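You operate a simulated robot arm through the tools that you are given. There is no shell and no other tool. Be economical: measure what you need, move in short steps, check, and stop when the job is done.

The job below is to be done with a simulated two-armed robot. You get a single attempt, and the scene is never put back.

JOB
Turn the mirror a full round under the wedge probe, stop at its highest reading and clamp the table.
Fine: take the mirror from the foam pad beside the gauge. The yellow lever clamps; the probe stays down. Hold mirrors by the rim.

It is judged by the outcome, as a careful person would: the job done as asked, and still so three seconds after it is handed in. It fails if anything else is knocked over, pushed out of place, dropped, spilled or broken.

ROBOT AND FRAMES
Two 7-joint arms with fingered hands on one trunk that stands fixed in place. Base frame: the origin is at the foot of the trunk, x ahead of it, y to its left, z up. Units: m, rad, N and s.
The left shoulder is at [0.086, 0.128, 1.157], the right one opposite. Payload 5 kg a hand.
The TCP of each hand is the grasp point between the finger pads, 0.037 m short of the fingertips. In the tool frame z runs along the fingers and y along their closing line. Largest opening 0.124 m; the body of the gripper starts 0.043 m behind the TCP. The gripper is a hand of 3 fingers: y runs from the thumb to the fingers, the wrist lies at [-0.021, -0.116, -0.203] in the tool frame, and closing takes about 1.5 s.
Orientation is that of the tool frame in the base frame, as a unit quaternion [w, x, y, z]. With the fingers straight down and the wrist toward the robot, the tool's x, y and z point along [0, 1, 0], [1, 0, 0] and [0, 0, -1] of the base frame.

CONTROLS
- The arms move only by the tool jog_arm. It takes "left_moves", "right_moves" or both (then of equal length, played together; a hand with none holds still); each is a list of rows, each a list of 7 numbers: the opening, from 0 (shut) to 1 (fully open), then the shift along the base's x, y, z in m, then the turn, a rotation vector about the base's x, y, z in rad. In form: [[claw, x, y, z, rx, ry, rz], ...]. A call has 1 to 8 rows; each row shifts and turns the commanded pose from where the row before left it. A row lasts 0.2 s, in which the tool goes at most 0.05 m and 0.15 rad; a call with a longer step from one row to the next is refused whole, and so is a gripper value outside its range. Where a pose cannot be reached the arm comes as near as it can. A force on the tool above 40 N (or 10 N above the force at the start of the call, whichever is more), or a blocked arm, ends the call early, and 0.2 s more pass. Each finger travels about 0.045 m/s and halts on what it meets, pressing with about 34 N; the grip force reading is that of the motor and also rises with nothing between the fingers. The clock runs only during rows and for 0.2 s after the last one: add rows that do not move to give the fingers time. It gives the time, the measured TCP pose, the force on the tool (base axes), the opening and the grip force at its end, in the units of the frame above (readings bear some noise), with the torque about the TCP (base axes, N m) and any sound that the robot's microphone picked up.
- Cameras (640 x 400 px; columns grow to the right, rows downward): "scene" is now at [0.2501, -0.0189, 1.3499]; the picture's right is [-0.21, -0.98, 0.00], its down [-0.25, 0.06, -0.97] and it looks along [0.94, -0.21, -0.26] (base axes); focal length 214 px, centre (320, 200). "left" rides on the left gripper at [-0.072, -0.104, -0.154] in its tool frame; the picture's right is [-0.83, -0.26, 0.49], its down [0.51, -0.72, 0.47] and it looks along [0.23, 0.64, 0.73] (tool axes); focal length 243 px, centre (320, 200). "right" rides on the right gripper at [0.073, -0.104, -0.154] in its tool frame; the picture's right is [-0.83, 0.26, -0.49], its down [-0.51, -0.72, 0.47] and it looks along [-0.23, 0.64, 0.73] (tool axes); focal length 243 px, centre (320, 200).
- camera(camera): a new picture of that camera. The clock stands still meanwhile.
- lift_body(by): slides the trunk up (or, below 0, down) by that many m; the arms and the scene camera ride with it, the base frame stays. It gives what a move gives, with no picture.
- grasp_type(shape, hand): the hand has 3 fingers and takes this shape, open, in about a second: jaw (thumb against the fingers, like two jaws); tri (thumb and two fingers); tip (a fingertip pinch); poke (one finger out to press); point (the index stretched); flat (the hand flat); cup (the hand cupped); fist (a fist). The gripper value then closes the fingers along that shape, each until it touches; the sizes above hold for jaw. It gives what a move gives, with no picture.
- head_to(pan, tilt): turns the head with the scene camera to pan (to the left, within 1.396 rad either way) and tilt (down, from -0.506 to 1.204), counted from straight ahead of the robot. It gives what a move gives.
- pixel_to_xyz(camera, pixels): for up to 12 pixels [column, row] of the newest picture of that camera ("zoom" is the newest enlarged one), the place [x, y, z] in the base frame of the surface seen there, good to about 0.002 m. The clock stands still meanwhile.
- zoom(camera, box): a new picture of the part [left, top, right, bottom] of that camera's present view, enlarged. The clock stands still meanwhile.
- job_done(): hands the job in; it is judged then, once.

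Go step by step. Measure first, check grasps and placings, and put right what went wrong. The budget is 80 turns and 56 pictures, counting those below and the enlarged ones. Unless the task says otherwise, let go and move clear before handing in, and close with one line.

The tools are called after ">>>" by a JSON object that holds its "op" and its "data". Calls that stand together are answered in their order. jog_arm: Moves the arms, as the interface text tells. Its arguments: {"type":"object","properties":{"left_moves":{"type":"array"},"right_moves":{"type":"array"}},"required":[]} The other tools are called the same way: lift_body (by) slides the trunk up or down; grasp_type (shape, hand) gives the hand a shape; head_to (pan, tilt) turns the head that bears the scene camera; camera (camera) takes a picture; pixel_to_xyz (camera, pixels) gives the place of the surface under pixels of a picture; zoom (camera, box) takes an enlarged picture of a part of a camera's view; job_done () hands the job in.

At the start:

```text
time: 0.0
left_eef_pos: [0.7482, 0.1172, 1.3319]
left_ee_rot: [0.0, 0.706, 0.708, 0.0]
left_ft_force: [1.0, -0.4, -0.8]
left_torque: [-0.03, -0.03, 0.02]
left_grip_width: 0.1237
left_gripper_force: 0.1
left_shape: jaw
right_eef_pos: [0.5552, -0.3187, 1.3935]
right_ee_rot: [0.001, 0.706, 0.708, 0.001]
right_ft_force: [0.3, -0.5, 0.0]
right_torque: [-0.01, -0.01, 0.0]
right_grip_width: 0.1238
right_gripper_force: 0.1
right_shape: jaw
trunk travel left (down, up): [-0.35, 0.213]
head pan, tilt: [-0.216, 0.262]
```

scene: 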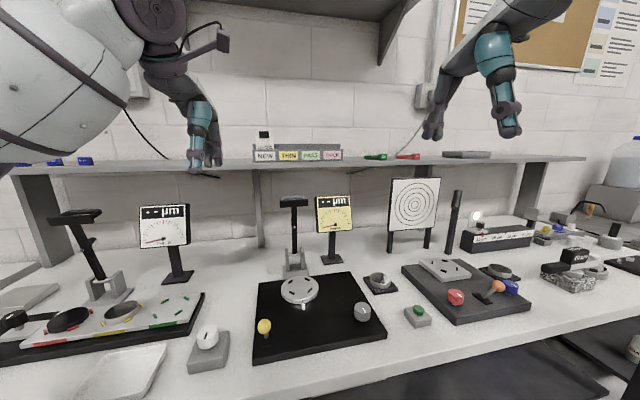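
right: 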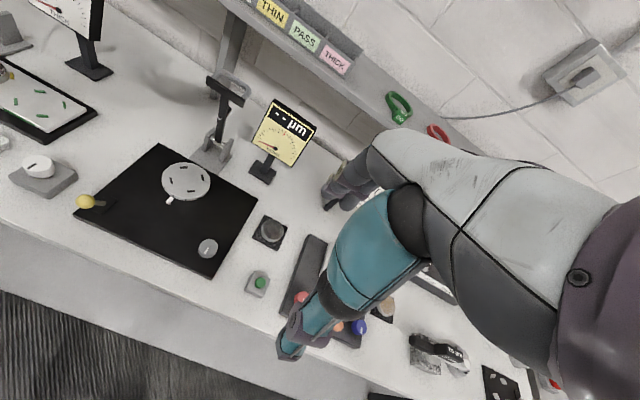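
left: 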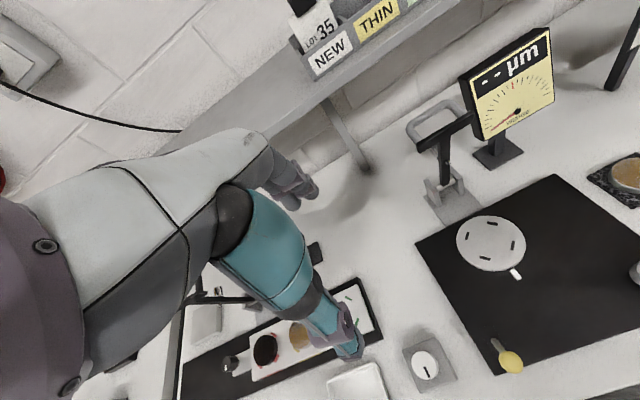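

The scene shows a black plate with a rotary table (298,290), a yellow lever (264,327), a grey knob (362,312), a yellow gauge display (334,212), and a pad with a disc at (379,283). I'll zoom in on those.

>>> {"op": "zoom", "data": {"camera": "scene", "box": [240, 180, 440, 370]}}

>>> {"op": "zoom", "data": {"camera": "right", "box": [70, 60, 330, 300]}}

>>> {"op": "pixel_to_xyz", "data": {"camera": "scene", "pixels": [[298, 290], [264, 327], [362, 312], [379, 280], [416, 312], [293, 202], [295, 265], [334, 212], [300, 320], [207, 336], [445, 268], [498, 270]]}}

```text
2.11 times, centred on (340, 275) of scene
```

zoom: 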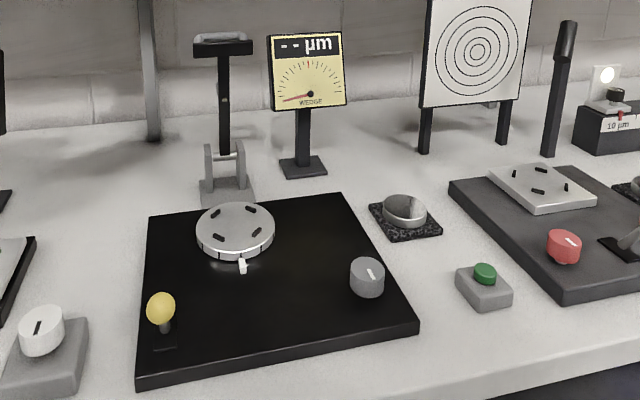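

```text
1.67 times, centred on (200, 180) of right
```

zoom: 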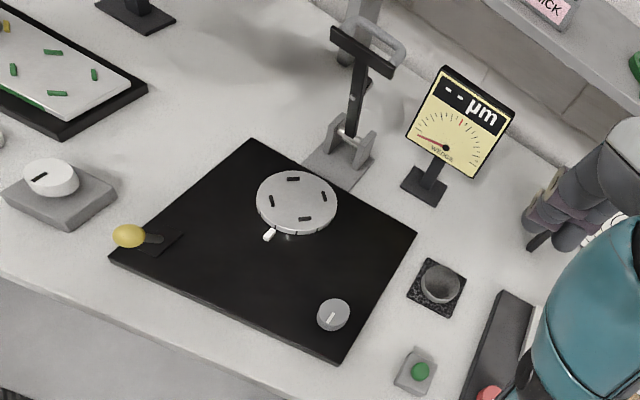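

```text
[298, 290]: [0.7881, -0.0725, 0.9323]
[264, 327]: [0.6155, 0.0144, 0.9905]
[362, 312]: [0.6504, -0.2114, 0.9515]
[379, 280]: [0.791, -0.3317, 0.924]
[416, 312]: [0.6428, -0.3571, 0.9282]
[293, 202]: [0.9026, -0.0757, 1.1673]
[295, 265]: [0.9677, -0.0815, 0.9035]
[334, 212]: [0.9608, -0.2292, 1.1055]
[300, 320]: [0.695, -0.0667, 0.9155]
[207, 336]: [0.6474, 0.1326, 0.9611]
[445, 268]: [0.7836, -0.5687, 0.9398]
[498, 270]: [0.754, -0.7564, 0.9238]
```

The wedge station is the black plate, with the mirror on the pad near (379,280). I'll tilt the head for a closer look at the mirror, probe and other stations.

>>> {"op": "head_to", "data": {"pan": -0.2, "tilt": 0.6}}

>>> {"op": "zoom", "data": {"camera": "scene", "box": [350, 150, 450, 212]}}

>>> {"op": "zoom", "data": {"camera": "scene", "box": [240, 60, 400, 200]}}

>>> {"op": "zoom", "data": {"camera": "scene", "box": [220, 140, 420, 265]}}

```text
time: 0.8
left_eef_pos: [0.7493, 0.1169, 1.3313]
left_ee_rot: [0.0, 0.707, 0.708, 0.0]
left_ft_force: [0.3, -0.6, 0.4]
left_torque: [-0.02, -0.02, -0.02]
left_grip_width: 0.1236
left_gripper_force: 0.0
left_shape: jaw
right_eef_pos: [0.5548, -0.3206, 1.3948]
right_ee_rot: [0.0, 0.707, 0.708, 0.0]
right_ft_force: [-0.4, 0.7, 0.1]
right_torque: [-0.01, -0.04, -0.01]
right_grip_width: 0.1236
right_gripper_force: 0.0
right_shape: jaw
trunk travel left (down, up): [-0.35, 0.213]
head pan, tilt: [-0.201, 0.6]
```

```text
6.40 times, centred on (400, 181) of scene
```

zoom: 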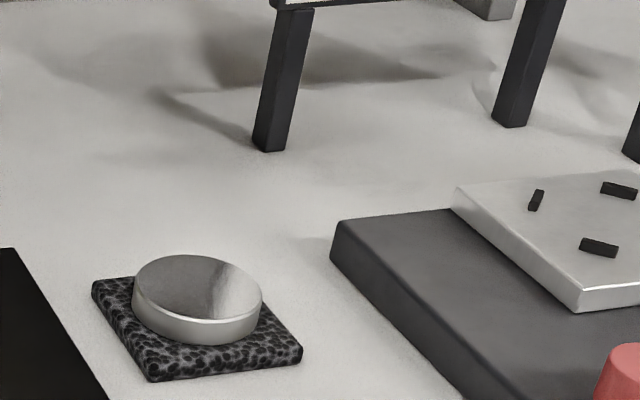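

```text
2.86 times, centred on (320, 130) of scene
```

zoom: 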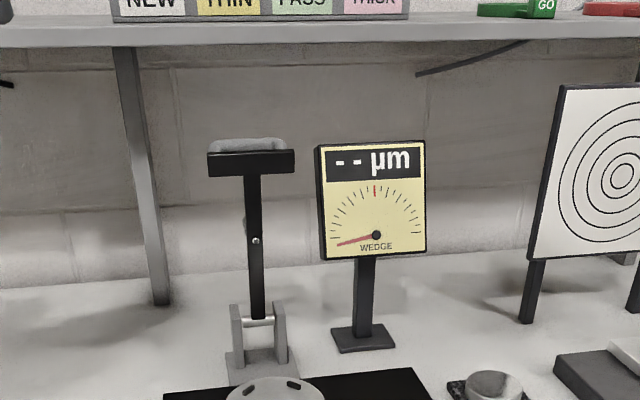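

```text
3.20 times, centred on (320, 202) of scene
```

zoom: 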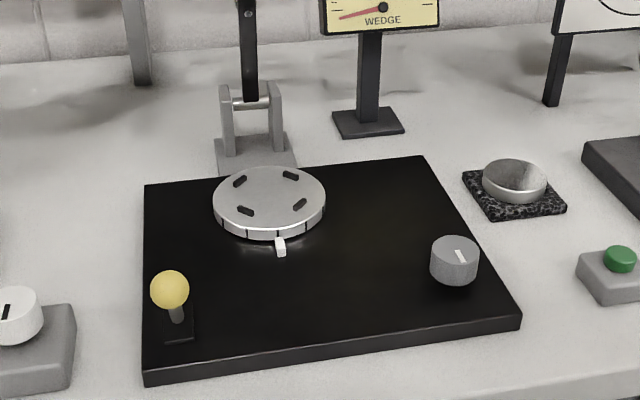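

Four dark bumps on the table nest the mirror; the probe arm is hinged up. I'll measure precisely from this last enlargement.

>>> {"op": "pixel_to_xyz", "data": {"camera": "zoom", "pixels": [[240, 181], [291, 175], [245, 211], [300, 205], [269, 195], [280, 246], [170, 290], [178, 313], [455, 247], [280, 350], [513, 168], [500, 209]]}}

>>> {"op": "zoom", "data": {"camera": "right", "box": [150, 150, 290, 240]}}

>>> {"op": "zoom", "data": {"camera": "left", "box": [400, 80, 560, 300]}}

```text
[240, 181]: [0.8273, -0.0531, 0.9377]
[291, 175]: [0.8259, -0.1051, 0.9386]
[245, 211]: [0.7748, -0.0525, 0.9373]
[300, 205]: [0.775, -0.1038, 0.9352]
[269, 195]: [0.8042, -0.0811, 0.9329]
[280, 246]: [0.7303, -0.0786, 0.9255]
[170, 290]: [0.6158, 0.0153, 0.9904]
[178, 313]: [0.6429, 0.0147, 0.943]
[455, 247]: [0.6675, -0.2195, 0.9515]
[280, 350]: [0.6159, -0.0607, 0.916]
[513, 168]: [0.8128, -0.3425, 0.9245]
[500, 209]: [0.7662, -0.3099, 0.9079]
```

```text
4.44 times, centred on (220, 195) of right
```

zoom: 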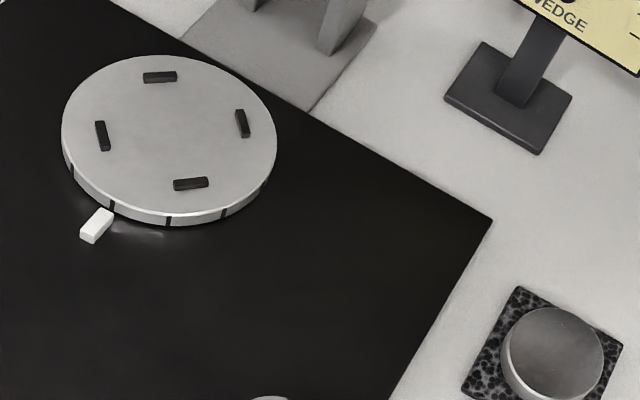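

```text
1.82 times, centred on (480, 190) of left
```

zoom: 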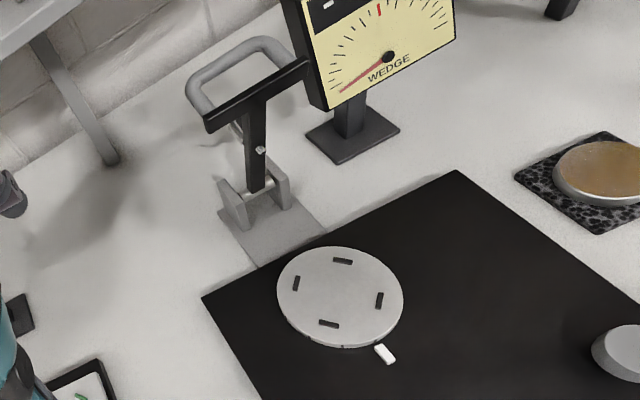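

I'll measure the mirror's extent and the probe arm.

>>> {"op": "zoom", "data": {"camera": "scene", "box": [355, 175, 405, 215]}}

>>> {"op": "pixel_to_xyz", "data": {"camera": "right", "pixels": [[262, 231], [271, 217], [281, 229], [272, 238], [262, 218], [284, 241], [220, 146], [222, 110], [229, 80], [215, 85], [240, 98], [222, 162]]}}

```text
10.00 times, centred on (380, 195) of scene
```

zoom: 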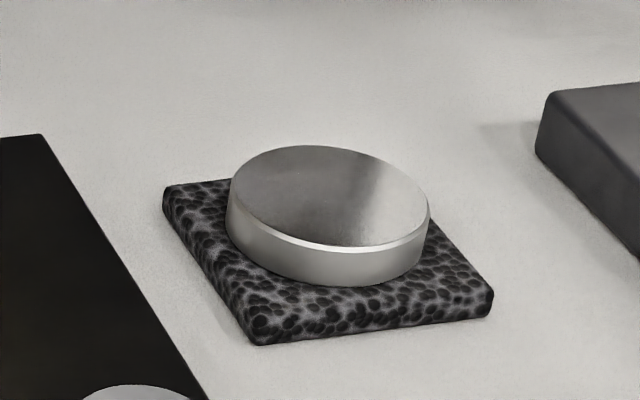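

```text
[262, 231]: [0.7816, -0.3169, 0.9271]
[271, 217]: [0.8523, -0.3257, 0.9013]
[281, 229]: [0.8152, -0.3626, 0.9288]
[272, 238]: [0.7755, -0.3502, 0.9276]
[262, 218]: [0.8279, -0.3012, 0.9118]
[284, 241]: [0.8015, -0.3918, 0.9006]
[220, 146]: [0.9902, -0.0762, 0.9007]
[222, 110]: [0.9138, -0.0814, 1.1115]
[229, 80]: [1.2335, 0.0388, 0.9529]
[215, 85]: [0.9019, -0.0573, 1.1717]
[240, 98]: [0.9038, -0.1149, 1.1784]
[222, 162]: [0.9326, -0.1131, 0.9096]
```

>>> {"op": "pixel_to_xyz", "data": {"camera": "zoom", "pixels": [[235, 180], [423, 215], [310, 150], [340, 242], [330, 195], [325, 268], [420, 250], [232, 225], [170, 195], [480, 290], [255, 325], [290, 160]]}}

>>> {"op": "zoom", "data": {"camera": "scene", "box": [280, 90, 330, 180]}}

```text
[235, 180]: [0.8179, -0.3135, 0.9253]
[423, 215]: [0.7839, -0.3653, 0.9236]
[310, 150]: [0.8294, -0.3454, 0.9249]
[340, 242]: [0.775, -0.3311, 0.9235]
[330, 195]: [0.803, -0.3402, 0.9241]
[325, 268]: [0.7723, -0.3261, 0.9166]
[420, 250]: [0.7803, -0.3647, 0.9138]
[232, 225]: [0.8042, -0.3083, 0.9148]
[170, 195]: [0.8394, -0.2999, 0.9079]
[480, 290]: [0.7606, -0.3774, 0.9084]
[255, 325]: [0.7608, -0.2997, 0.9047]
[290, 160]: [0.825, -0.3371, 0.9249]
```

```text
4.44 times, centred on (305, 135) of scene
```

zoom: 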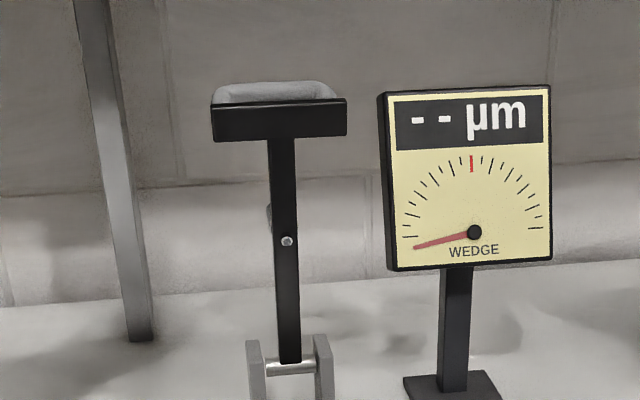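

The mirror is centred near (0.803,-0.338), about 62 mm in diameter, with its top at 0.9245. The table centre is (0.801,-0.079). I'll bring the right hand above the mirror.

>>> {"op": "jog_arm", "data": {"right_moves": [[1, 0.031, -0.002, -0.03, 0, 0, 0], [1, 0.031, -0.002, -0.03, 0, 0, 0], [1, 0.031, -0.002, -0.03, 0, 0, 0], [1, 0.031, -0.002, -0.03, 0, 0, 0], [1, 0.031, -0.002, -0.03, 0, 0, 0], [1, 0.031, -0.002, -0.03, 0, 0, 0], [1, 0.031, -0.002, -0.03, 0, 0, 0], [1, 0.031, -0.003, -0.03, 0, 0, 0]]}}

>>> {"op": "jog_arm", "data": {"right_moves": [[1, 0, 0, -0.03, 0, 0, 0], [1, 0, 0, -0.03, 0, 0, 0], [1, 0, 0, -0.03, 0, 0, 0], [1, 0, 0, -0.02, 0, 0, 0], [1, 0, 0, 0, 0, 0, 0]]}}

>>> {"op": "camera", "data": {"camera": "right"}}

```text
time: 2.6
left_eef_pos: [0.752, 0.1169, 1.3293]
left_ee_rot: [-0.001, 0.706, 0.708, -0.001]
left_ft_force: [0.2, -0.4, 1.0]
left_torque: [-0.04, 0.05, 0.0]
left_grip_width: 0.1237
left_gripper_force: 0.0
left_shape: jaw
right_eef_pos: [0.8062, -0.3372, 1.1527]
right_ee_rot: [0.0, 0.707, 0.708, 0.0]
right_ft_force: [0.8, 0.7, -0.2]
right_torque: [-0.06, 0.03, 0.02]
right_grip_width: 0.1239
right_gripper_force: 0.0
right_shape: jaw
trunk travel left (down, up): [-0.35, 0.213]
head pan, tilt: [-0.201, 0.6]
```

```text
time: 3.8
left_eef_pos: [0.7485, 0.1174, 1.3324]
left_ee_rot: [-0.001, 0.706, 0.708, 0.001]
left_ft_force: [1.0, -0.3, -0.5]
left_torque: [0.0, 0.0, 0.02]
left_grip_width: 0.1234
left_gripper_force: 0.1
left_shape: jaw
right_eef_pos: [0.8031, -0.3366, 1.0444]
right_ee_rot: [0.001, 0.707, 0.708, 0.001]
right_ft_force: [-0.4, -0.6, 0.4]
right_torque: [-0.01, -0.02, 0.0]
right_grip_width: 0.1234
right_gripper_force: 0.1
right_shape: jaw
trunk travel left (down, up): [-0.35, 0.213]
head pan, tilt: [-0.201, 0.6]
```

```text
43 pictures are left
```

right: 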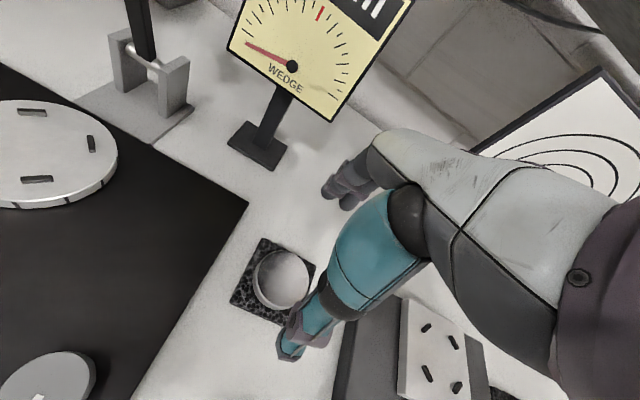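

The hand sits over the mirror (281,280), with the thumb at the near side and the fingers beyond it. I'll descend to TCP z 0.952.

>>> {"op": "jog_arm", "data": {"right_moves": [[1, 0, 0, -0.03, 0, 0, 0], [1, 0, -0.001, -0.03, 0, 0, 0], [1, 0, 0, -0.02, 0, 0, 0], [1, 0, 0, -0.012, 0, 0, 0], [1, 0, 0, 0, 0, 0, 0]]}}

>>> {"op": "zoom", "data": {"camera": "scene", "box": [330, 130, 450, 220]}}

```text
time: 5.0
left_eef_pos: [0.7488, 0.1166, 1.3314]
left_ee_rot: [0.0, 0.707, 0.707, 0.0]
left_ft_force: [-0.3, 0.4, -0.1]
left_torque: [0.0, 0.0, 0.0]
left_grip_width: 0.1234
left_gripper_force: 0.0
left_shape: jaw
right_eef_pos: [0.8022, -0.3386, 0.9526]
right_ee_rot: [0.001, 0.706, 0.708, 0.0]
right_ft_force: [-0.1, -0.3, 0.5]
right_torque: [-0.01, 0.01, 0.0]
right_grip_width: 0.1238
right_gripper_force: 0.1
right_shape: jaw
trunk travel left (down, up): [-0.35, 0.213]
head pan, tilt: [-0.201, 0.6]
```

```text
4.44 times, centred on (390, 175) of scene
```

zoom: 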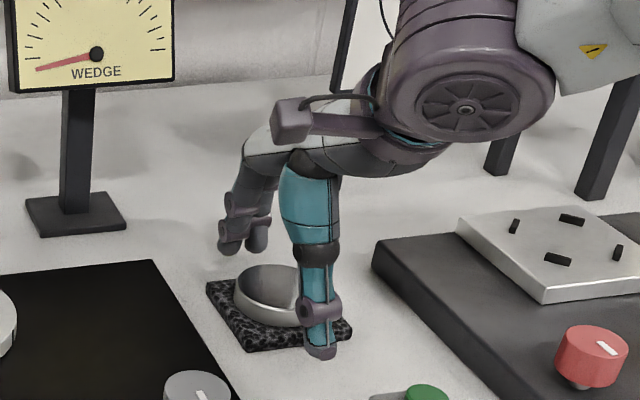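

The thumb and fingers straddle the mirror. I'll close the hand.

>>> {"op": "jog_arm", "data": {"right_moves": [[0.6, 0, 0, 0, 0, 0, 0], [0.5, 0, 0, 0, 0, 0, 0], [0.4, 0, 0, 0, 0, 0, 0], [0.3, 0, 0, 0, 0, 0, 0], [0.3, 0, 0, 0, 0, 0, 0], [0.3, 0, 0, 0, 0, 0, 0], [0.3, 0, 0, 0, 0, 0, 0]]}}

>>> {"op": "zoom", "data": {"camera": "scene", "box": [330, 130, 450, 220]}}

```text
time: 6.6
left_eef_pos: [0.7488, 0.117, 1.3317]
left_ee_rot: [0.0, 0.706, 0.708, 0.001]
left_ft_force: [0.0, 0.4, 0.1]
left_torque: [0.0, 0.03, -0.02]
left_grip_width: 0.1237
left_gripper_force: 0.0
left_shape: jaw
right_eef_pos: [0.8025, -0.3388, 0.9511]
right_ee_rot: [0.0, 0.707, 0.708, 0.001]
right_ft_force: [-0.5, 0.5, -0.3]
right_torque: [-0.01, 0.0, -0.02]
right_grip_width: 0.0574
right_gripper_force: 34.7
right_shape: jaw
trunk travel left (down, up): [-0.35, 0.213]
head pan, tilt: [-0.201, 0.6]
```

```text
4.44 times, centred on (390, 175) of scene
```

zoom: 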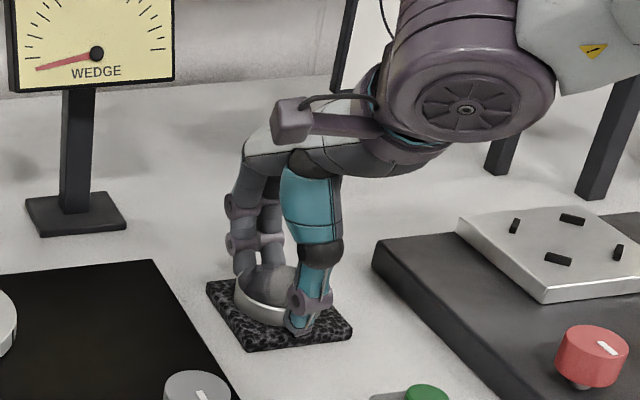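

The fingers stopped at 0.057 m with 34.7 N, so the rim is held. I'll lift and check.

>>> {"op": "jog_arm", "data": {"right_moves": [[0.3, 0, 0, 0.01, 0, 0, 0], [0.3, 0, 0, 0.02, 0, 0, 0], [0.3, 0, 0, 0.03, 0, 0, 0], [0.3, 0, 0, 0.03, 0, 0, 0], [0.3, 0, 0, 0, 0, 0, 0]]}}

>>> {"op": "zoom", "data": {"camera": "scene", "box": [330, 110, 450, 200]}}

>>> {"op": "camera", "data": {"camera": "right"}}

```text
time: 7.8
left_eef_pos: [0.749, 0.1158, 1.3324]
left_ee_rot: [0.0, 0.706, 0.708, 0.0]
left_ft_force: [0.3, -0.2, 0.1]
left_torque: [-0.02, 0.0, 0.0]
left_grip_width: 0.1236
left_gripper_force: 0.1
left_shape: jaw
right_eef_pos: [0.8037, -0.3389, 1.0413]
right_ee_rot: [-0.001, 0.706, 0.708, 0.0]
right_ft_force: [0.1, 0.3, -1.4]
right_torque: [-0.01, 0.04, -0.03]
right_grip_width: 0.0571
right_gripper_force: 34.0
right_shape: jaw
trunk travel left (down, up): [-0.35, 0.213]
head pan, tilt: [-0.201, 0.6]
```

```text
4.44 times, centred on (390, 155) of scene
```

zoom: 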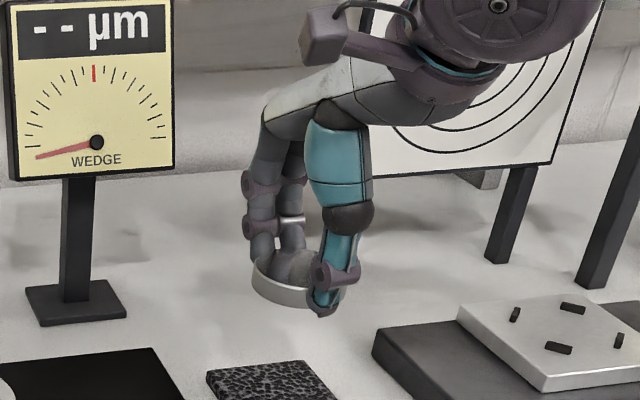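

```text
39 pictures are left
```

right: 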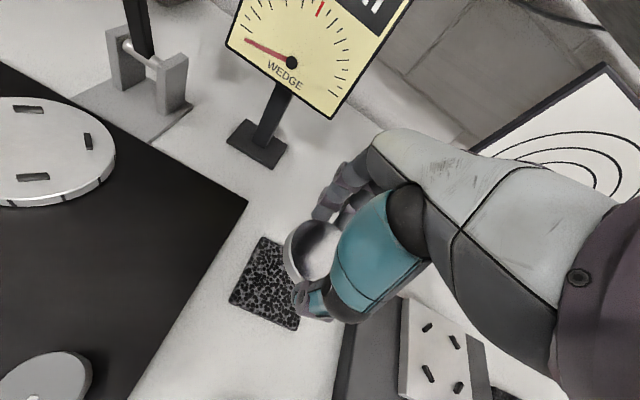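

The mirror is lifted level. I'll check where its centre sits relative to the TCP.

>>> {"op": "zoom", "data": {"camera": "scene", "box": [370, 150, 402, 176]}}

>>> {"op": "pixel_to_xyz", "data": {"camera": "right", "pixels": [[290, 245], [296, 231], [288, 262], [297, 273], [306, 225], [320, 240], [307, 255]]}}

>>> {"op": "pixel_to_xyz", "data": {"camera": "zoom", "pixels": [[240, 185], [220, 200], [270, 230], [320, 250], [225, 225], [300, 275], [370, 280], [250, 260], [340, 270]]}}

```text
15.38 times, centred on (386, 163) of scene
```

zoom: 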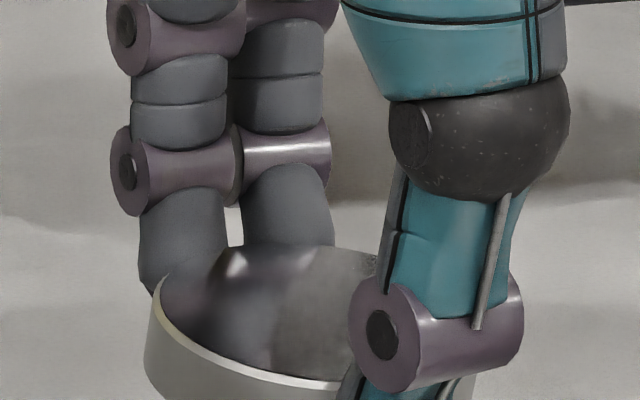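

```text
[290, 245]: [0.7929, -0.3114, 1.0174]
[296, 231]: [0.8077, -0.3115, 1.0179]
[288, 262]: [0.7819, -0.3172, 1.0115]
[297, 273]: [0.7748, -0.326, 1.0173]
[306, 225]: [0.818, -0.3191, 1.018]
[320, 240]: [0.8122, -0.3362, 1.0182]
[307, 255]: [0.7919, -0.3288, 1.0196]
```

```text
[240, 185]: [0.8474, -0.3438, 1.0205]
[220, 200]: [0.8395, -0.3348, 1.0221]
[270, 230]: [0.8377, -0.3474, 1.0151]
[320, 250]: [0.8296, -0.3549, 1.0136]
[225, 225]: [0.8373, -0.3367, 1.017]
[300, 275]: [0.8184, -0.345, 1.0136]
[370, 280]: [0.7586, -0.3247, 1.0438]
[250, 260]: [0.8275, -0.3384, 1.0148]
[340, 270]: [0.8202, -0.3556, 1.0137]
```

The mirror's radius is about 0.0287 m, centred at (0.8003,-0.339), with its bottom 0.0435 below the TCP. Before carrying it under the probe arm, I'll check how far forward the knuckles protrude.

>>> {"op": "pixel_to_xyz", "data": {"camera": "right", "pixels": [[375, 145], [410, 132], [345, 175], [450, 150], [360, 190], [500, 170], [140, 20], [185, 65]]}}

>>> {"op": "pixel_to_xyz", "data": {"camera": "left", "pixels": [[443, 150], [420, 145], [470, 120], [447, 175], [455, 180], [425, 215]]}}

```text
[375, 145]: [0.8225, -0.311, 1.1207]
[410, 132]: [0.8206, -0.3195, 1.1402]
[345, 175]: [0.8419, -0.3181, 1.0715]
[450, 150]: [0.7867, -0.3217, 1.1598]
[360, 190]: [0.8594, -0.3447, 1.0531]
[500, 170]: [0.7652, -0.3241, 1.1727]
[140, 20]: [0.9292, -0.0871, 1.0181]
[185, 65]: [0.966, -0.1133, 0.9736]
```

```text
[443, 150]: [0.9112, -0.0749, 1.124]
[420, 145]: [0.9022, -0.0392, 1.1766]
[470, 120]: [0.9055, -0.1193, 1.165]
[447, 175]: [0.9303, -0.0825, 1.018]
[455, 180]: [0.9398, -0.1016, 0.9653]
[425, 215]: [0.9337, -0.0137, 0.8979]
```

The hand reaches x≈0.86 and the probe starts at 0.90, so the path is clear. I'll carry the mirror across to the table.

>>> {"op": "jog_arm", "data": {"right_moves": [[0.3, 0, 0.0372, 0.002, 0, 0, 0], [0.3, 0, 0.0372, 0, 0, 0, 0], [0.3, 0, 0.0372, 0, 0, 0, 0], [0.3, 0, 0.0372, 0, 0, 0, 0], [0.3, 0, 0.0372, 0, 0, 0, 0], [0.3, 0, 0.0372, 0, 0, 0, 0], [0.3, 0.0005, 0.0372, 0, 0, 0, 0], [0.3, 0, 0, 0, 0, 0, 0]]}}

>>> {"op": "jog_arm", "data": {"right_moves": [[0.3, 0, 0, -0.03, 0, 0, 0], [0.3, 0, 0, -0.015, 0, 0, 0], [0.3, 0, 0, 0, 0, 0, 0]]}}

>>> {"op": "zoom", "data": {"camera": "scene", "box": [270, 150, 340, 220]}}

>>> {"op": "camera", "data": {"camera": "right"}}

>>> {"op": "zoom", "data": {"camera": "left", "box": [420, 150, 580, 290]}}

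```text
time: 9.6
left_eef_pos: [0.7472, 0.1155, 1.3327]
left_ee_rot: [-0.001, 0.706, 0.708, 0.0]
left_ft_force: [0.4, 0.4, 0.4]
left_torque: [-0.01, -0.01, 0.03]
left_grip_width: 0.1234
left_gripper_force: 0.0
left_shape: jaw
right_eef_pos: [0.8027, -0.0787, 1.0455]
right_ee_rot: [0.0, 0.706, 0.708, 0.001]
right_ft_force: [-0.8, 0.0, -1.2]
right_torque: [0.0, 0.0, -0.02]
right_grip_width: 0.0575
right_gripper_force: 34.1
right_shape: jaw
trunk travel left (down, up): [-0.35, 0.213]
head pan, tilt: [-0.201, 0.6]
```

```text
time: 10.4
left_eef_pos: [0.7483, 0.1166, 1.3328]
left_ee_rot: [0.0, 0.706, 0.708, 0.001]
left_ft_force: [-1.1, 0.5, -0.3]
left_torque: [0.01, -0.03, 0.02]
left_grip_width: 0.1236
left_gripper_force: 0.2
left_shape: jaw
right_eef_pos: [0.8028, -0.0793, 1.0004]
right_ee_rot: [0.0, 0.707, 0.708, 0.0]
right_ft_force: [-1.0, -0.2, -1.3]
right_torque: [-0.02, -0.02, 0.0]
right_grip_width: 0.0572
right_gripper_force: 34.1
right_shape: jaw
trunk travel left (down, up): [-0.35, 0.213]
head pan, tilt: [-0.201, 0.6]
```

```text
5.71 times, centred on (305, 185) of scene
```

zoom: 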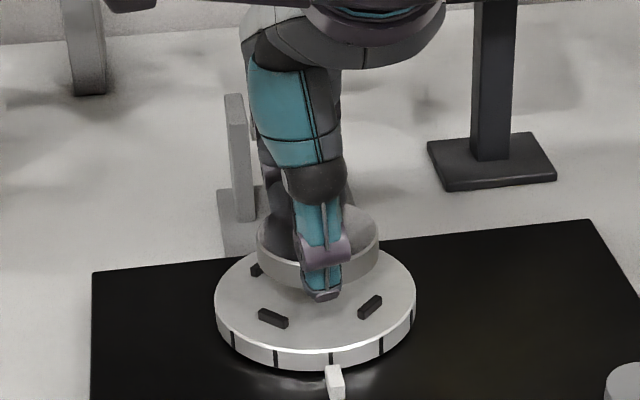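

```text
36 pictures are left
```

right: 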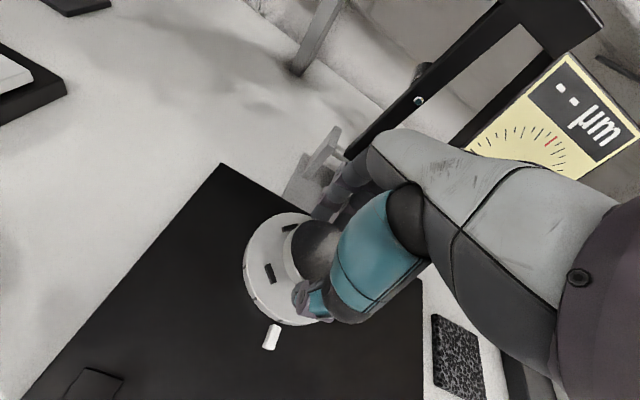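

```text
2.86 times, centred on (500, 220) of left
```

zoom: 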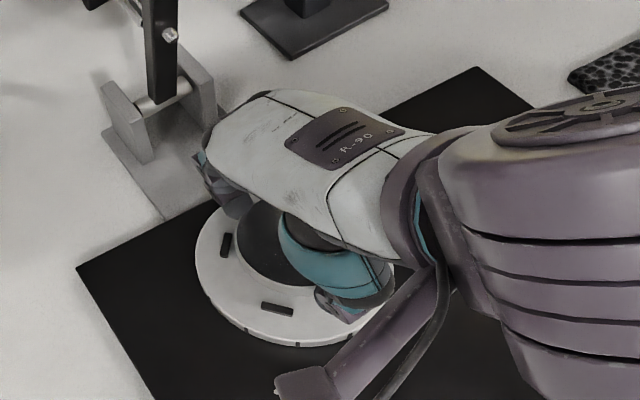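

I'll check the mirror rim against the table in this view.

>>> {"op": "pixel_to_xyz", "data": {"camera": "right", "pixels": [[291, 245], [296, 231], [302, 225], [289, 262], [310, 222], [270, 273], [246, 262], [255, 235], [290, 228], [275, 218], [252, 296]]}}

```text
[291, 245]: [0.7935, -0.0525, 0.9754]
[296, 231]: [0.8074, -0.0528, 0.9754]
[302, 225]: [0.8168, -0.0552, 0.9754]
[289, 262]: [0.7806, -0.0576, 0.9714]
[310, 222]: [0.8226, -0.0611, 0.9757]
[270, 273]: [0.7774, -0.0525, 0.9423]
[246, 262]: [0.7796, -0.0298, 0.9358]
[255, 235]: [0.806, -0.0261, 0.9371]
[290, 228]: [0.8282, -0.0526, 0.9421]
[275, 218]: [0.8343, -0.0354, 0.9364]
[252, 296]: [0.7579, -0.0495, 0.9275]
```

The mirror centre is (0.8005,-0.080) and the nest centre is about (0.8015,-0.0785). I'll nudge by about 1 mm and lower gently.

>>> {"op": "jog_arm", "data": {"right_moves": [[0.3, 0.001, 0.0015, -0.01, 0, 0, 0], [0.3, 0, 0, -0.008, 0, 0, 0], [0.3, 0, 0, -0.002, 0, 0, 0], [0.3, 0, 0, -0.001, 0, 0, 0], [0.3, 0, 0, 0, 0, 0, 0]]}}

>>> {"op": "zoom", "data": {"camera": "scene", "box": [275, 165, 335, 210]}}

```text
time: 11.6
left_eef_pos: [0.7486, 0.1164, 1.3322]
left_ee_rot: [-0.001, 0.707, 0.707, 0.0]
left_ft_force: [-0.6, 0.5, -0.3]
left_torque: [0.01, -0.04, -0.03]
left_grip_width: 0.1235
left_gripper_force: 0.0
left_shape: jaw
right_eef_pos: [0.8048, -0.0775, 0.9778]
right_ee_rot: [-0.001, 0.707, 0.707, 0.0]
right_ft_force: [-0.4, -0.1, -2.0]
right_torque: [0.04, 0.0, 0.01]
right_grip_width: 0.0574
right_gripper_force: 34.4
right_shape: jaw
trunk travel left (down, up): [-0.35, 0.213]
head pan, tilt: [-0.201, 0.6]
```

```text
8.89 times, centred on (305, 188) of scene
```

zoom: 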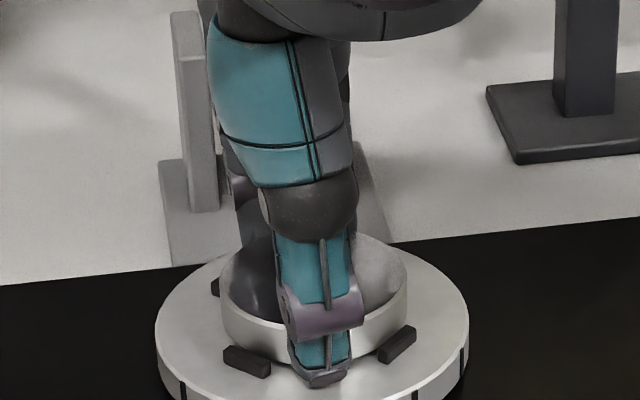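

The mirror is centred between the bumps and about to touch. I'll continue in 1 mm steps.

>>> {"op": "jog_arm", "data": {"right_moves": [[0.3, 0, 0, -0.001, 0, 0, 0], [0.3, 0, 0, -0.001, 0, 0, 0], [0.3, 0, 0, 0, 0, 0, 0]]}}

```text
time: 12.4
left_eef_pos: [0.7485, 0.1165, 1.3317]
left_ee_rot: [-0.001, 0.706, 0.708, 0.0]
left_ft_force: [-0.4, 1.3, -0.6]
left_torque: [-0.01, -0.04, 0.01]
left_grip_width: 0.1235
left_gripper_force: 0.1
left_shape: jaw
right_eef_pos: [0.804, -0.0771, 0.9764]
right_ee_rot: [0.0, 0.706, 0.708, -0.001]
right_ft_force: [-0.9, 0.1, -0.6]
right_torque: [0.01, -0.01, 0.02]
right_grip_width: 0.0569
right_gripper_force: 33.9
right_shape: jaw
trunk travel left (down, up): [-0.35, 0.213]
head pan, tilt: [-0.201, 0.6]
```

>>> {"op": "jog_arm", "data": {"right_moves": [[0.3, 0, 0, -0.001, 0, 0, 0], [0.3, 0, 0, 0, 0, 0, 0]]}}

>>> {"op": "zoom", "data": {"camera": "scene", "box": [275, 165, 335, 210]}}

```text
time: 13.0
left_eef_pos: [0.7493, 0.1159, 1.3318]
left_ee_rot: [-0.001, 0.707, 0.708, 0.0]
left_ft_force: [0.0, 0.5, -0.2]
left_torque: [-0.03, -0.03, -0.03]
left_grip_width: 0.1234
left_gripper_force: 0.0
left_shape: jaw
right_eef_pos: [0.8036, -0.078, 0.976]
right_ee_rot: [0.001, 0.707, 0.707, 0.0]
right_ft_force: [1.8, 1.2, 3.5]
right_torque: [0.02, -0.04, -0.01]
right_grip_width: 0.0571
right_gripper_force: 33.6
right_shape: jaw
trunk travel left (down, up): [-0.35, 0.213]
head pan, tilt: [-0.201, 0.6]
```

```text
8.89 times, centred on (305, 188) of scene
```

zoom: 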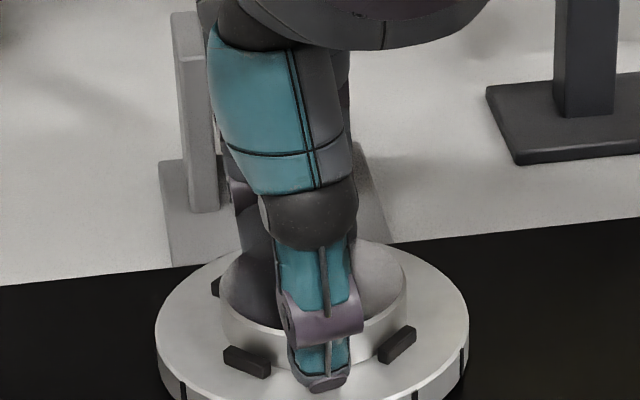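

Upward force of 3.5 N means it has seated. I'll release and rise straight up.

>>> {"op": "jog_arm", "data": {"right_moves": [[0.55, 0, 0, 0, 0, 0, 0], [0.65, 0, 0, 0, 0, 0, 0], [0.75, 0, 0, 0, 0, 0, 0], [0.8, 0, 0, 0, 0, 0, 0], [0.8, 0, 0, 0, 0, 0, 0], [0.8, 0, 0, 0.02, 0, 0, 0], [0.8, 0, 0, 0.03, 0, 0, 0], [0.8, 0, 0, 0.03, 0, 0, 0]]}}

>>> {"op": "zoom", "data": {"camera": "scene", "box": [265, 150, 345, 210]}}

```text
time: 14.8
left_eef_pos: [0.7489, 0.1169, 1.3321]
left_ee_rot: [0.0, 0.706, 0.708, 0.0]
left_ft_force: [-0.7, 0.1, -0.9]
left_torque: [-0.03, -0.01, 0.0]
left_grip_width: 0.1237
left_gripper_force: 0.0
left_shape: jaw
right_eef_pos: [0.8032, -0.0773, 1.0565]
right_ee_rot: [0.001, 0.707, 0.708, 0.001]
right_ft_force: [0.6, -0.3, -1.1]
right_torque: [-0.01, 0.0, -0.01]
right_grip_width: 0.0987
right_gripper_force: 0.2
right_shape: jaw
trunk travel left (down, up): [-0.35, 0.213]
head pan, tilt: [-0.201, 0.6]
```

```text
6.67 times, centred on (305, 180) of scene
```

zoom: 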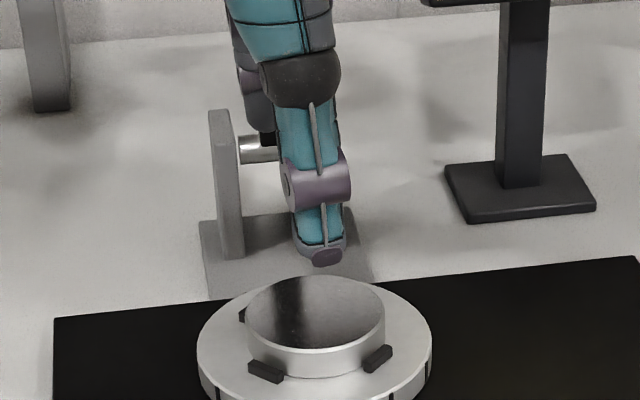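

The mirror is seated in the nest. I'll back the right hand out and study the probe handle.

>>> {"op": "jog_arm", "data": {"right_moves": [[0.8, -0.02, -0.02, 0.03, 0, 0, 0], [0.8, -0.02, -0.02, 0.03, 0, 0, 0], [0.8, -0.02, -0.03, 0.03, 0, 0, 0], [0.8, -0.02, -0.03, 0.03, 0, 0, 0], [0.8, -0.01, -0.03, 0.03, 0, 0, 0], [0.8, 0, 0, 0.03, 0, 0, 0], [0.8, 0, 0, 0.03, 0, 0, 0], [0.8, 0, 0, 0, 0, 0, 0]]}}

>>> {"op": "zoom", "data": {"camera": "left", "box": [395, 80, 495, 220]}}

>>> {"op": "camera", "data": {"camera": "scene"}}

```text
time: 16.6
left_eef_pos: [0.7485, 0.116, 1.3319]
left_ee_rot: [0.001, 0.707, 0.707, 0.0]
left_ft_force: [1.0, 0.1, -0.2]
left_torque: [-0.02, 0.01, 0.01]
left_grip_width: 0.1235
left_gripper_force: 0.1
left_shape: jaw
right_eef_pos: [0.7138, -0.2072, 1.2638]
right_ee_rot: [0.0, 0.707, 0.708, 0.0]
right_ft_force: [1.0, 0.2, 0.0]
right_torque: [0.0, 0.04, -0.02]
right_grip_width: 0.0991
right_gripper_force: 0.0
right_shape: jaw
trunk travel left (down, up): [-0.35, 0.213]
head pan, tilt: [-0.201, 0.6]
```

```text
2.86 times, centred on (445, 150) of left
```

zoom: 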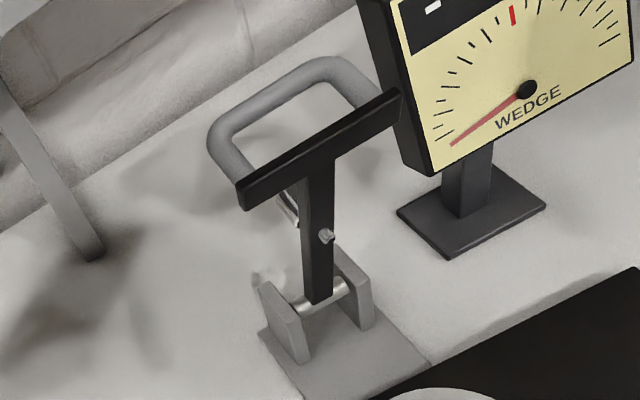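

```text
30 pictures are left
```

scene: 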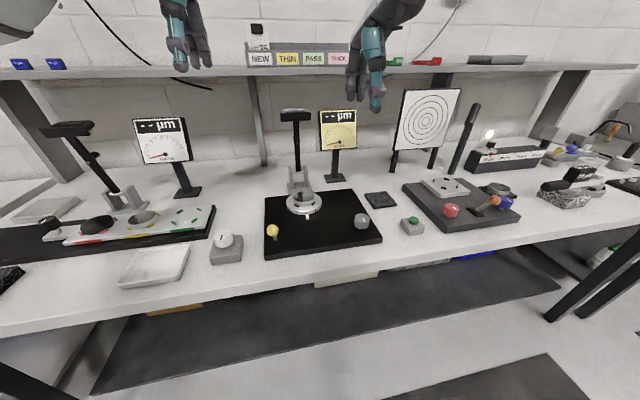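

Now I'll measure the loop, T-bar, probe tip and hinge.

>>> {"op": "pixel_to_xyz", "data": {"camera": "zoom", "pixels": [[216, 140], [245, 112], [275, 92], [320, 67], [235, 170], [365, 85], [245, 188], [390, 103], [318, 200], [327, 236], [318, 290], [285, 195]]}}

>>> {"op": "pixel_to_xyz", "data": {"camera": "scene", "pixels": [[200, 70], [320, 68], [260, 70], [320, 75]]}}

```text
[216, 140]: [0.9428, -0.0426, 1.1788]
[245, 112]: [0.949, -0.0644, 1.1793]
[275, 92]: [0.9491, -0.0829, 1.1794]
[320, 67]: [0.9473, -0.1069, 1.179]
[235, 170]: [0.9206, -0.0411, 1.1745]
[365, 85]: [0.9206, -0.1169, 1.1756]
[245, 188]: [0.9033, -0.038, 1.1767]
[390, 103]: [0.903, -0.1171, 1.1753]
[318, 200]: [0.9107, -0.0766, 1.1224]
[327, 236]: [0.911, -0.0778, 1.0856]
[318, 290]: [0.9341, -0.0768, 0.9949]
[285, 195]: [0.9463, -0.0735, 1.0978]
```

```text
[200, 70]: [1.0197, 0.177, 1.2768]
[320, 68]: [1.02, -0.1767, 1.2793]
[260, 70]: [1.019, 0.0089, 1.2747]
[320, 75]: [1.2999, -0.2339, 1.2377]
```

The probe arm hinges near (0.94,-0.08,0.97). Its T-bar spans y -0.038 to -0.119 at (0.907, z 1.166). I'll pinch the T-bar ends along y and swing it down under control, so first I yaw the right hand by 90° and tilt it while shifting the left hand aside.

>>> {"op": "jog_arm", "data": {"right_moves": [[1, 0, 0.005, 0, 0, 0, 0.14], [1, 0, 0.005, 0, 0, 0, 0.14], [1, 0, 0.005, 0, 0, 0, 0.14], [1, 0, 0.005, 0, 0, 0, 0.14], [1, 0, 0.005, 0, 0, 0, 0.14], [1, 0, 0.005, 0, 0, 0, 0.14], [1, 0, 0.005, 0, 0, 0, 0.14], [1, 0, 0.005, 0, 0, 0, 0.14]], "left_moves": [[1, -0.01, 0.02, 0, 0, 0, 0], [1, -0.01, 0.02, 0, 0, 0, 0], [1, -0.01, 0.02, 0, 0, 0, 0], [1, -0.01, 0.02, 0, 0, 0, 0], [1, -0.01, 0.02, 0, 0, 0, 0], [1, 0, 0.02, 0, 0, 0, 0], [1, 0, 0, 0, 0, 0, 0], [1, 0, 0, 0, 0, 0, 0]]}}

>>> {"op": "jog_arm", "data": {"right_moves": [[1, 0, 0.01, 0, 0, 0, 0.15], [1, 0, 0.01, 0, 0, 0, 0.15], [1, 0, 0.01, 0, 0, 0, 0.15], [1, 0.01, 0.01, 0, 0, -0.15, 0], [1, 0.01, 0.01, 0, 0, -0.15, 0], [1, 0.01, 0.01, 0, 0, -0.15, 0], [1, 0.01, 0.01, 0.005, 0, -0.15, 0], [1, 0.01, 0.01, 0.005, 0, -0.15, 0]]}}

>>> {"op": "camera", "data": {"camera": "right"}}

>>> {"op": "camera", "data": {"camera": "left"}}

```text
time: 18.4
left_eef_pos: [0.6948, 0.239, 1.3347]
left_ee_rot: [0.002, 0.706, 0.708, 0.002]
left_ft_force: [-2.9, 1.2, 2.7]
left_torque: [-0.08, -0.2, -0.01]
left_grip_width: 0.124
left_gripper_force: 0.0
left_shape: jaw
right_eef_pos: [0.6777, -0.1168, 1.2761]
right_ee_rot: [0.015, 0.306, 0.952, -0.024]
right_ft_force: [3.0, 1.1, -11.4]
right_torque: [0.04, 0.24, 0.06]
right_grip_width: 0.1239
right_gripper_force: 0.0
right_shape: jaw
right hand out of reach, approached as far as the arm can: row 6, 7, 8
trunk travel left (down, up): [-0.35, 0.213]
head pan, tilt: [-0.201, 0.6]
```

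```text
time: 20.2
left_eef_pos: [0.7031, 0.2343, 1.3281]
left_ee_rot: [-0.002, 0.706, 0.708, -0.001]
left_ft_force: [2.4, -0.6, -1.5]
left_torque: [0.0, 0.17, -0.03]
left_grip_width: 0.1238
left_gripper_force: 0.0
left_shape: jaw
right_eef_pos: [0.5261, -0.0146, 1.2394]
right_ee_rot: [0.364, 0.112, 0.924, 0.019]
right_ft_force: [-1.4, 0.1, 6.9]
right_torque: [-0.05, 0.29, -0.02]
right_grip_width: 0.1242
right_gripper_force: 0.0
right_shape: jaw
right hand out of reach, approached as far as the arm can: row 1, 2, 3, 4, 5, 6
trunk travel left (down, up): [-0.35, 0.213]
head pan, tilt: [-0.201, 0.6]
```

```text
29 pictures are left
```

right: 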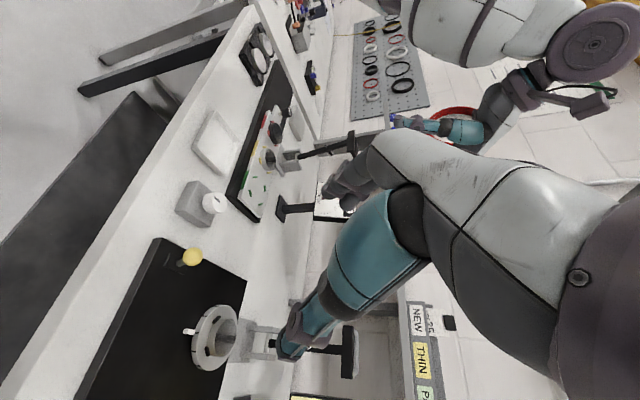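

```text
28 pictures are left
```

left: 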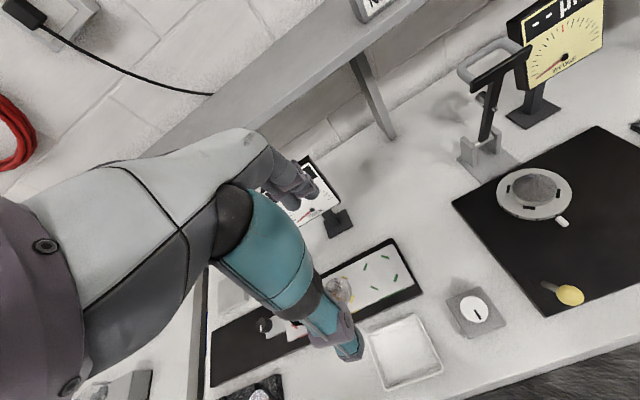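

That yaw is outside the right arm's comfortable range: it is at (0.53,-0.01) instead of (0.76,-0.09). I'll reverse to the nominal orientation, and pinch the loop's back rod from above instead.

>>> {"op": "jog_arm", "data": {"right_moves": [[1, -0.01, -0.01, 0, 0, 0.15, 0], [1, -0.01, -0.01, 0, 0, 0.15, 0], [1, -0.01, -0.01, 0, 0, 0.15, 0], [1, -0.01, -0.01, 0, 0, 0.15, 0], [1, -0.01, -0.01, 0, 0, 0.15, 0], [1, 0, -0.01, 0, 0, 0, -0.15], [1, 0, -0.01, 0, 0, 0, -0.15], [1, 0, -0.01, 0, 0, 0, -0.15]]}}

>>> {"op": "jog_arm", "data": {"right_moves": [[1, 0, -0.005, 0, 0, 0, -0.14], [1, 0, -0.005, 0, 0, 0, -0.14], [1, 0, -0.005, 0, 0, 0, -0.14], [1, 0, -0.005, 0, 0, 0, -0.14], [1, 0, -0.005, 0, 0, 0, -0.14], [1, 0, -0.005, 0, 0, 0, -0.14], [1, 0, -0.005, 0, 0, 0, -0.14], [1, 0, -0.005, 0, 0, 0, -0.14]]}}

>>> {"op": "zoom", "data": {"camera": "left", "box": [450, 30, 550, 190]}}

>>> {"op": "pixel_to_xyz", "data": {"camera": "zoom", "pixels": [[327, 268], [300, 268], [340, 262], [322, 300], [270, 285], [365, 250], [320, 200]]}}

```text
time: 22.0
left_eef_pos: [0.6974, 0.2376, 1.3332]
left_ee_rot: [0.001, 0.707, 0.707, 0.0]
left_ft_force: [-0.1, -0.3, -0.1]
left_torque: [0.01, 0.0, 0.0]
left_grip_width: 0.1239
left_gripper_force: 0.0
left_shape: jaw
right_eef_pos: [0.4698, -0.0933, 1.2463]
right_ee_rot: [0.003, 0.33, 0.944, -0.025]
right_ft_force: [-0.5, -0.1, -0.1]
right_torque: [-0.01, -0.03, 0.03]
right_grip_width: 0.124
right_gripper_force: 0.1
right_shape: jaw
trunk travel left (down, up): [-0.35, 0.213]
head pan, tilt: [-0.201, 0.6]
```

```text
time: 23.8
left_eef_pos: [0.6984, 0.2372, 1.3304]
left_ee_rot: [0.0, 0.707, 0.708, 0.0]
left_ft_force: [0.8, 0.6, 0.0]
left_torque: [-0.03, 0.01, -0.03]
left_grip_width: 0.1239
left_gripper_force: 0.1
left_shape: jaw
right_eef_pos: [0.4709, -0.1335, 1.2446]
right_ee_rot: [-0.012, 0.781, 0.624, -0.024]
right_ft_force: [-0.5, 0.7, 0.4]
right_torque: [0.0, -0.02, 0.0]
right_grip_width: 0.124
right_gripper_force: 0.2
right_shape: jaw
trunk travel left (down, up): [-0.35, 0.213]
head pan, tilt: [-0.201, 0.6]
```

```text
2.50 times, centred on (500, 110) of left
```

zoom: 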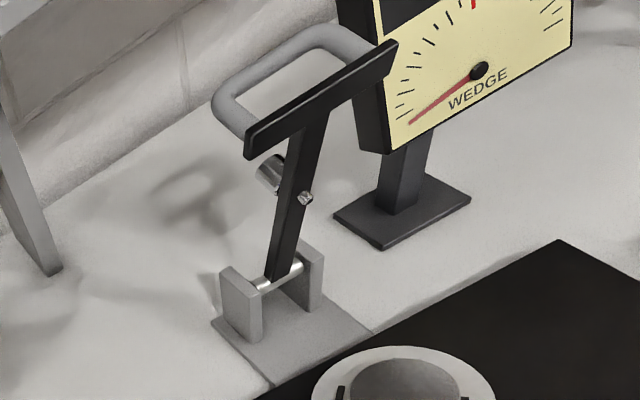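

```text
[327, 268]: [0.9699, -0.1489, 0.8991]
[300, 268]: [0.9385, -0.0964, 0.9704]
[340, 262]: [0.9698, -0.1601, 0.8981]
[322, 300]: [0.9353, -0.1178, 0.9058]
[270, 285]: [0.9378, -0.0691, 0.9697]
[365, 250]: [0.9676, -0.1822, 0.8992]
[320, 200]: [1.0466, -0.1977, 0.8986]
```

The hand is free again and about 0.22 rad off nominal. The axle is at about (0.9415, z 0.968), and the loop rod at (0.946, z 1.174), so the swing radius is 0.206. I'll correct the orientation and raise the trunk to help reach.

>>> {"op": "jog_arm", "data": {"right_moves": [[1, 0, 0, 0, 0, 0, 0.11], [1, 0, 0, 0, 0, 0, 0.11], [1, 0, 0, 0, 0.017, -0.05, 0], [1, 0.03, 0, 0, 0, 0, 0], [1, 0.04, 0.01, 0, 0, 0, 0], [1, 0.04, 0.015, 0, 0, 0, 0], [1, 0.04, 0.015, 0, 0, 0, 0], [1, 0.04, 0.015, 0, 0, 0, 0]]}}

>>> {"op": "lift_body", "data": {"by": 0.18}}

```text
time: 25.6
left_eef_pos: [0.7028, 0.2357, 1.3294]
left_ee_rot: [-0.001, 0.706, 0.708, -0.001]
left_ft_force: [-0.5, -0.4, -1.5]
left_torque: [0.02, 0.05, 0.01]
left_grip_width: 0.124
left_gripper_force: 0.1
left_shape: jaw
right_eef_pos: [0.6657, -0.0802, 1.2422]
right_ee_rot: [0.001, 0.707, 0.707, -0.002]
right_ft_force: [0.3, -0.6, 0.1]
right_torque: [0.03, 0.04, -0.03]
right_grip_width: 0.1242
right_gripper_force: 0.0
right_shape: jaw
trunk travel left (down, up): [-0.35, 0.213]
head pan, tilt: [-0.201, 0.6]
```

```text
time: 27.6
left_eef_pos: [0.7008, 0.2353, 1.5115]
left_ee_rot: [-0.001, 0.707, 0.708, -0.001]
left_ft_force: [0.3, 0.6, 0.0]
left_torque: [0.01, 0.04, 0.0]
left_grip_width: 0.1238
left_gripper_force: 0.0
left_shape: jaw
right_eef_pos: [0.6632, -0.0797, 1.4232]
right_ee_rot: [0.001, 0.707, 0.707, -0.001]
right_ft_force: [-0.3, -1.0, -0.6]
right_torque: [0.01, 0.02, 0.01]
right_grip_width: 0.124
right_gripper_force: 0.0
right_shape: jaw
trunk travel left (down, up): [-0.53, 0.033]
head pan, tilt: [-0.201, 0.6]
```

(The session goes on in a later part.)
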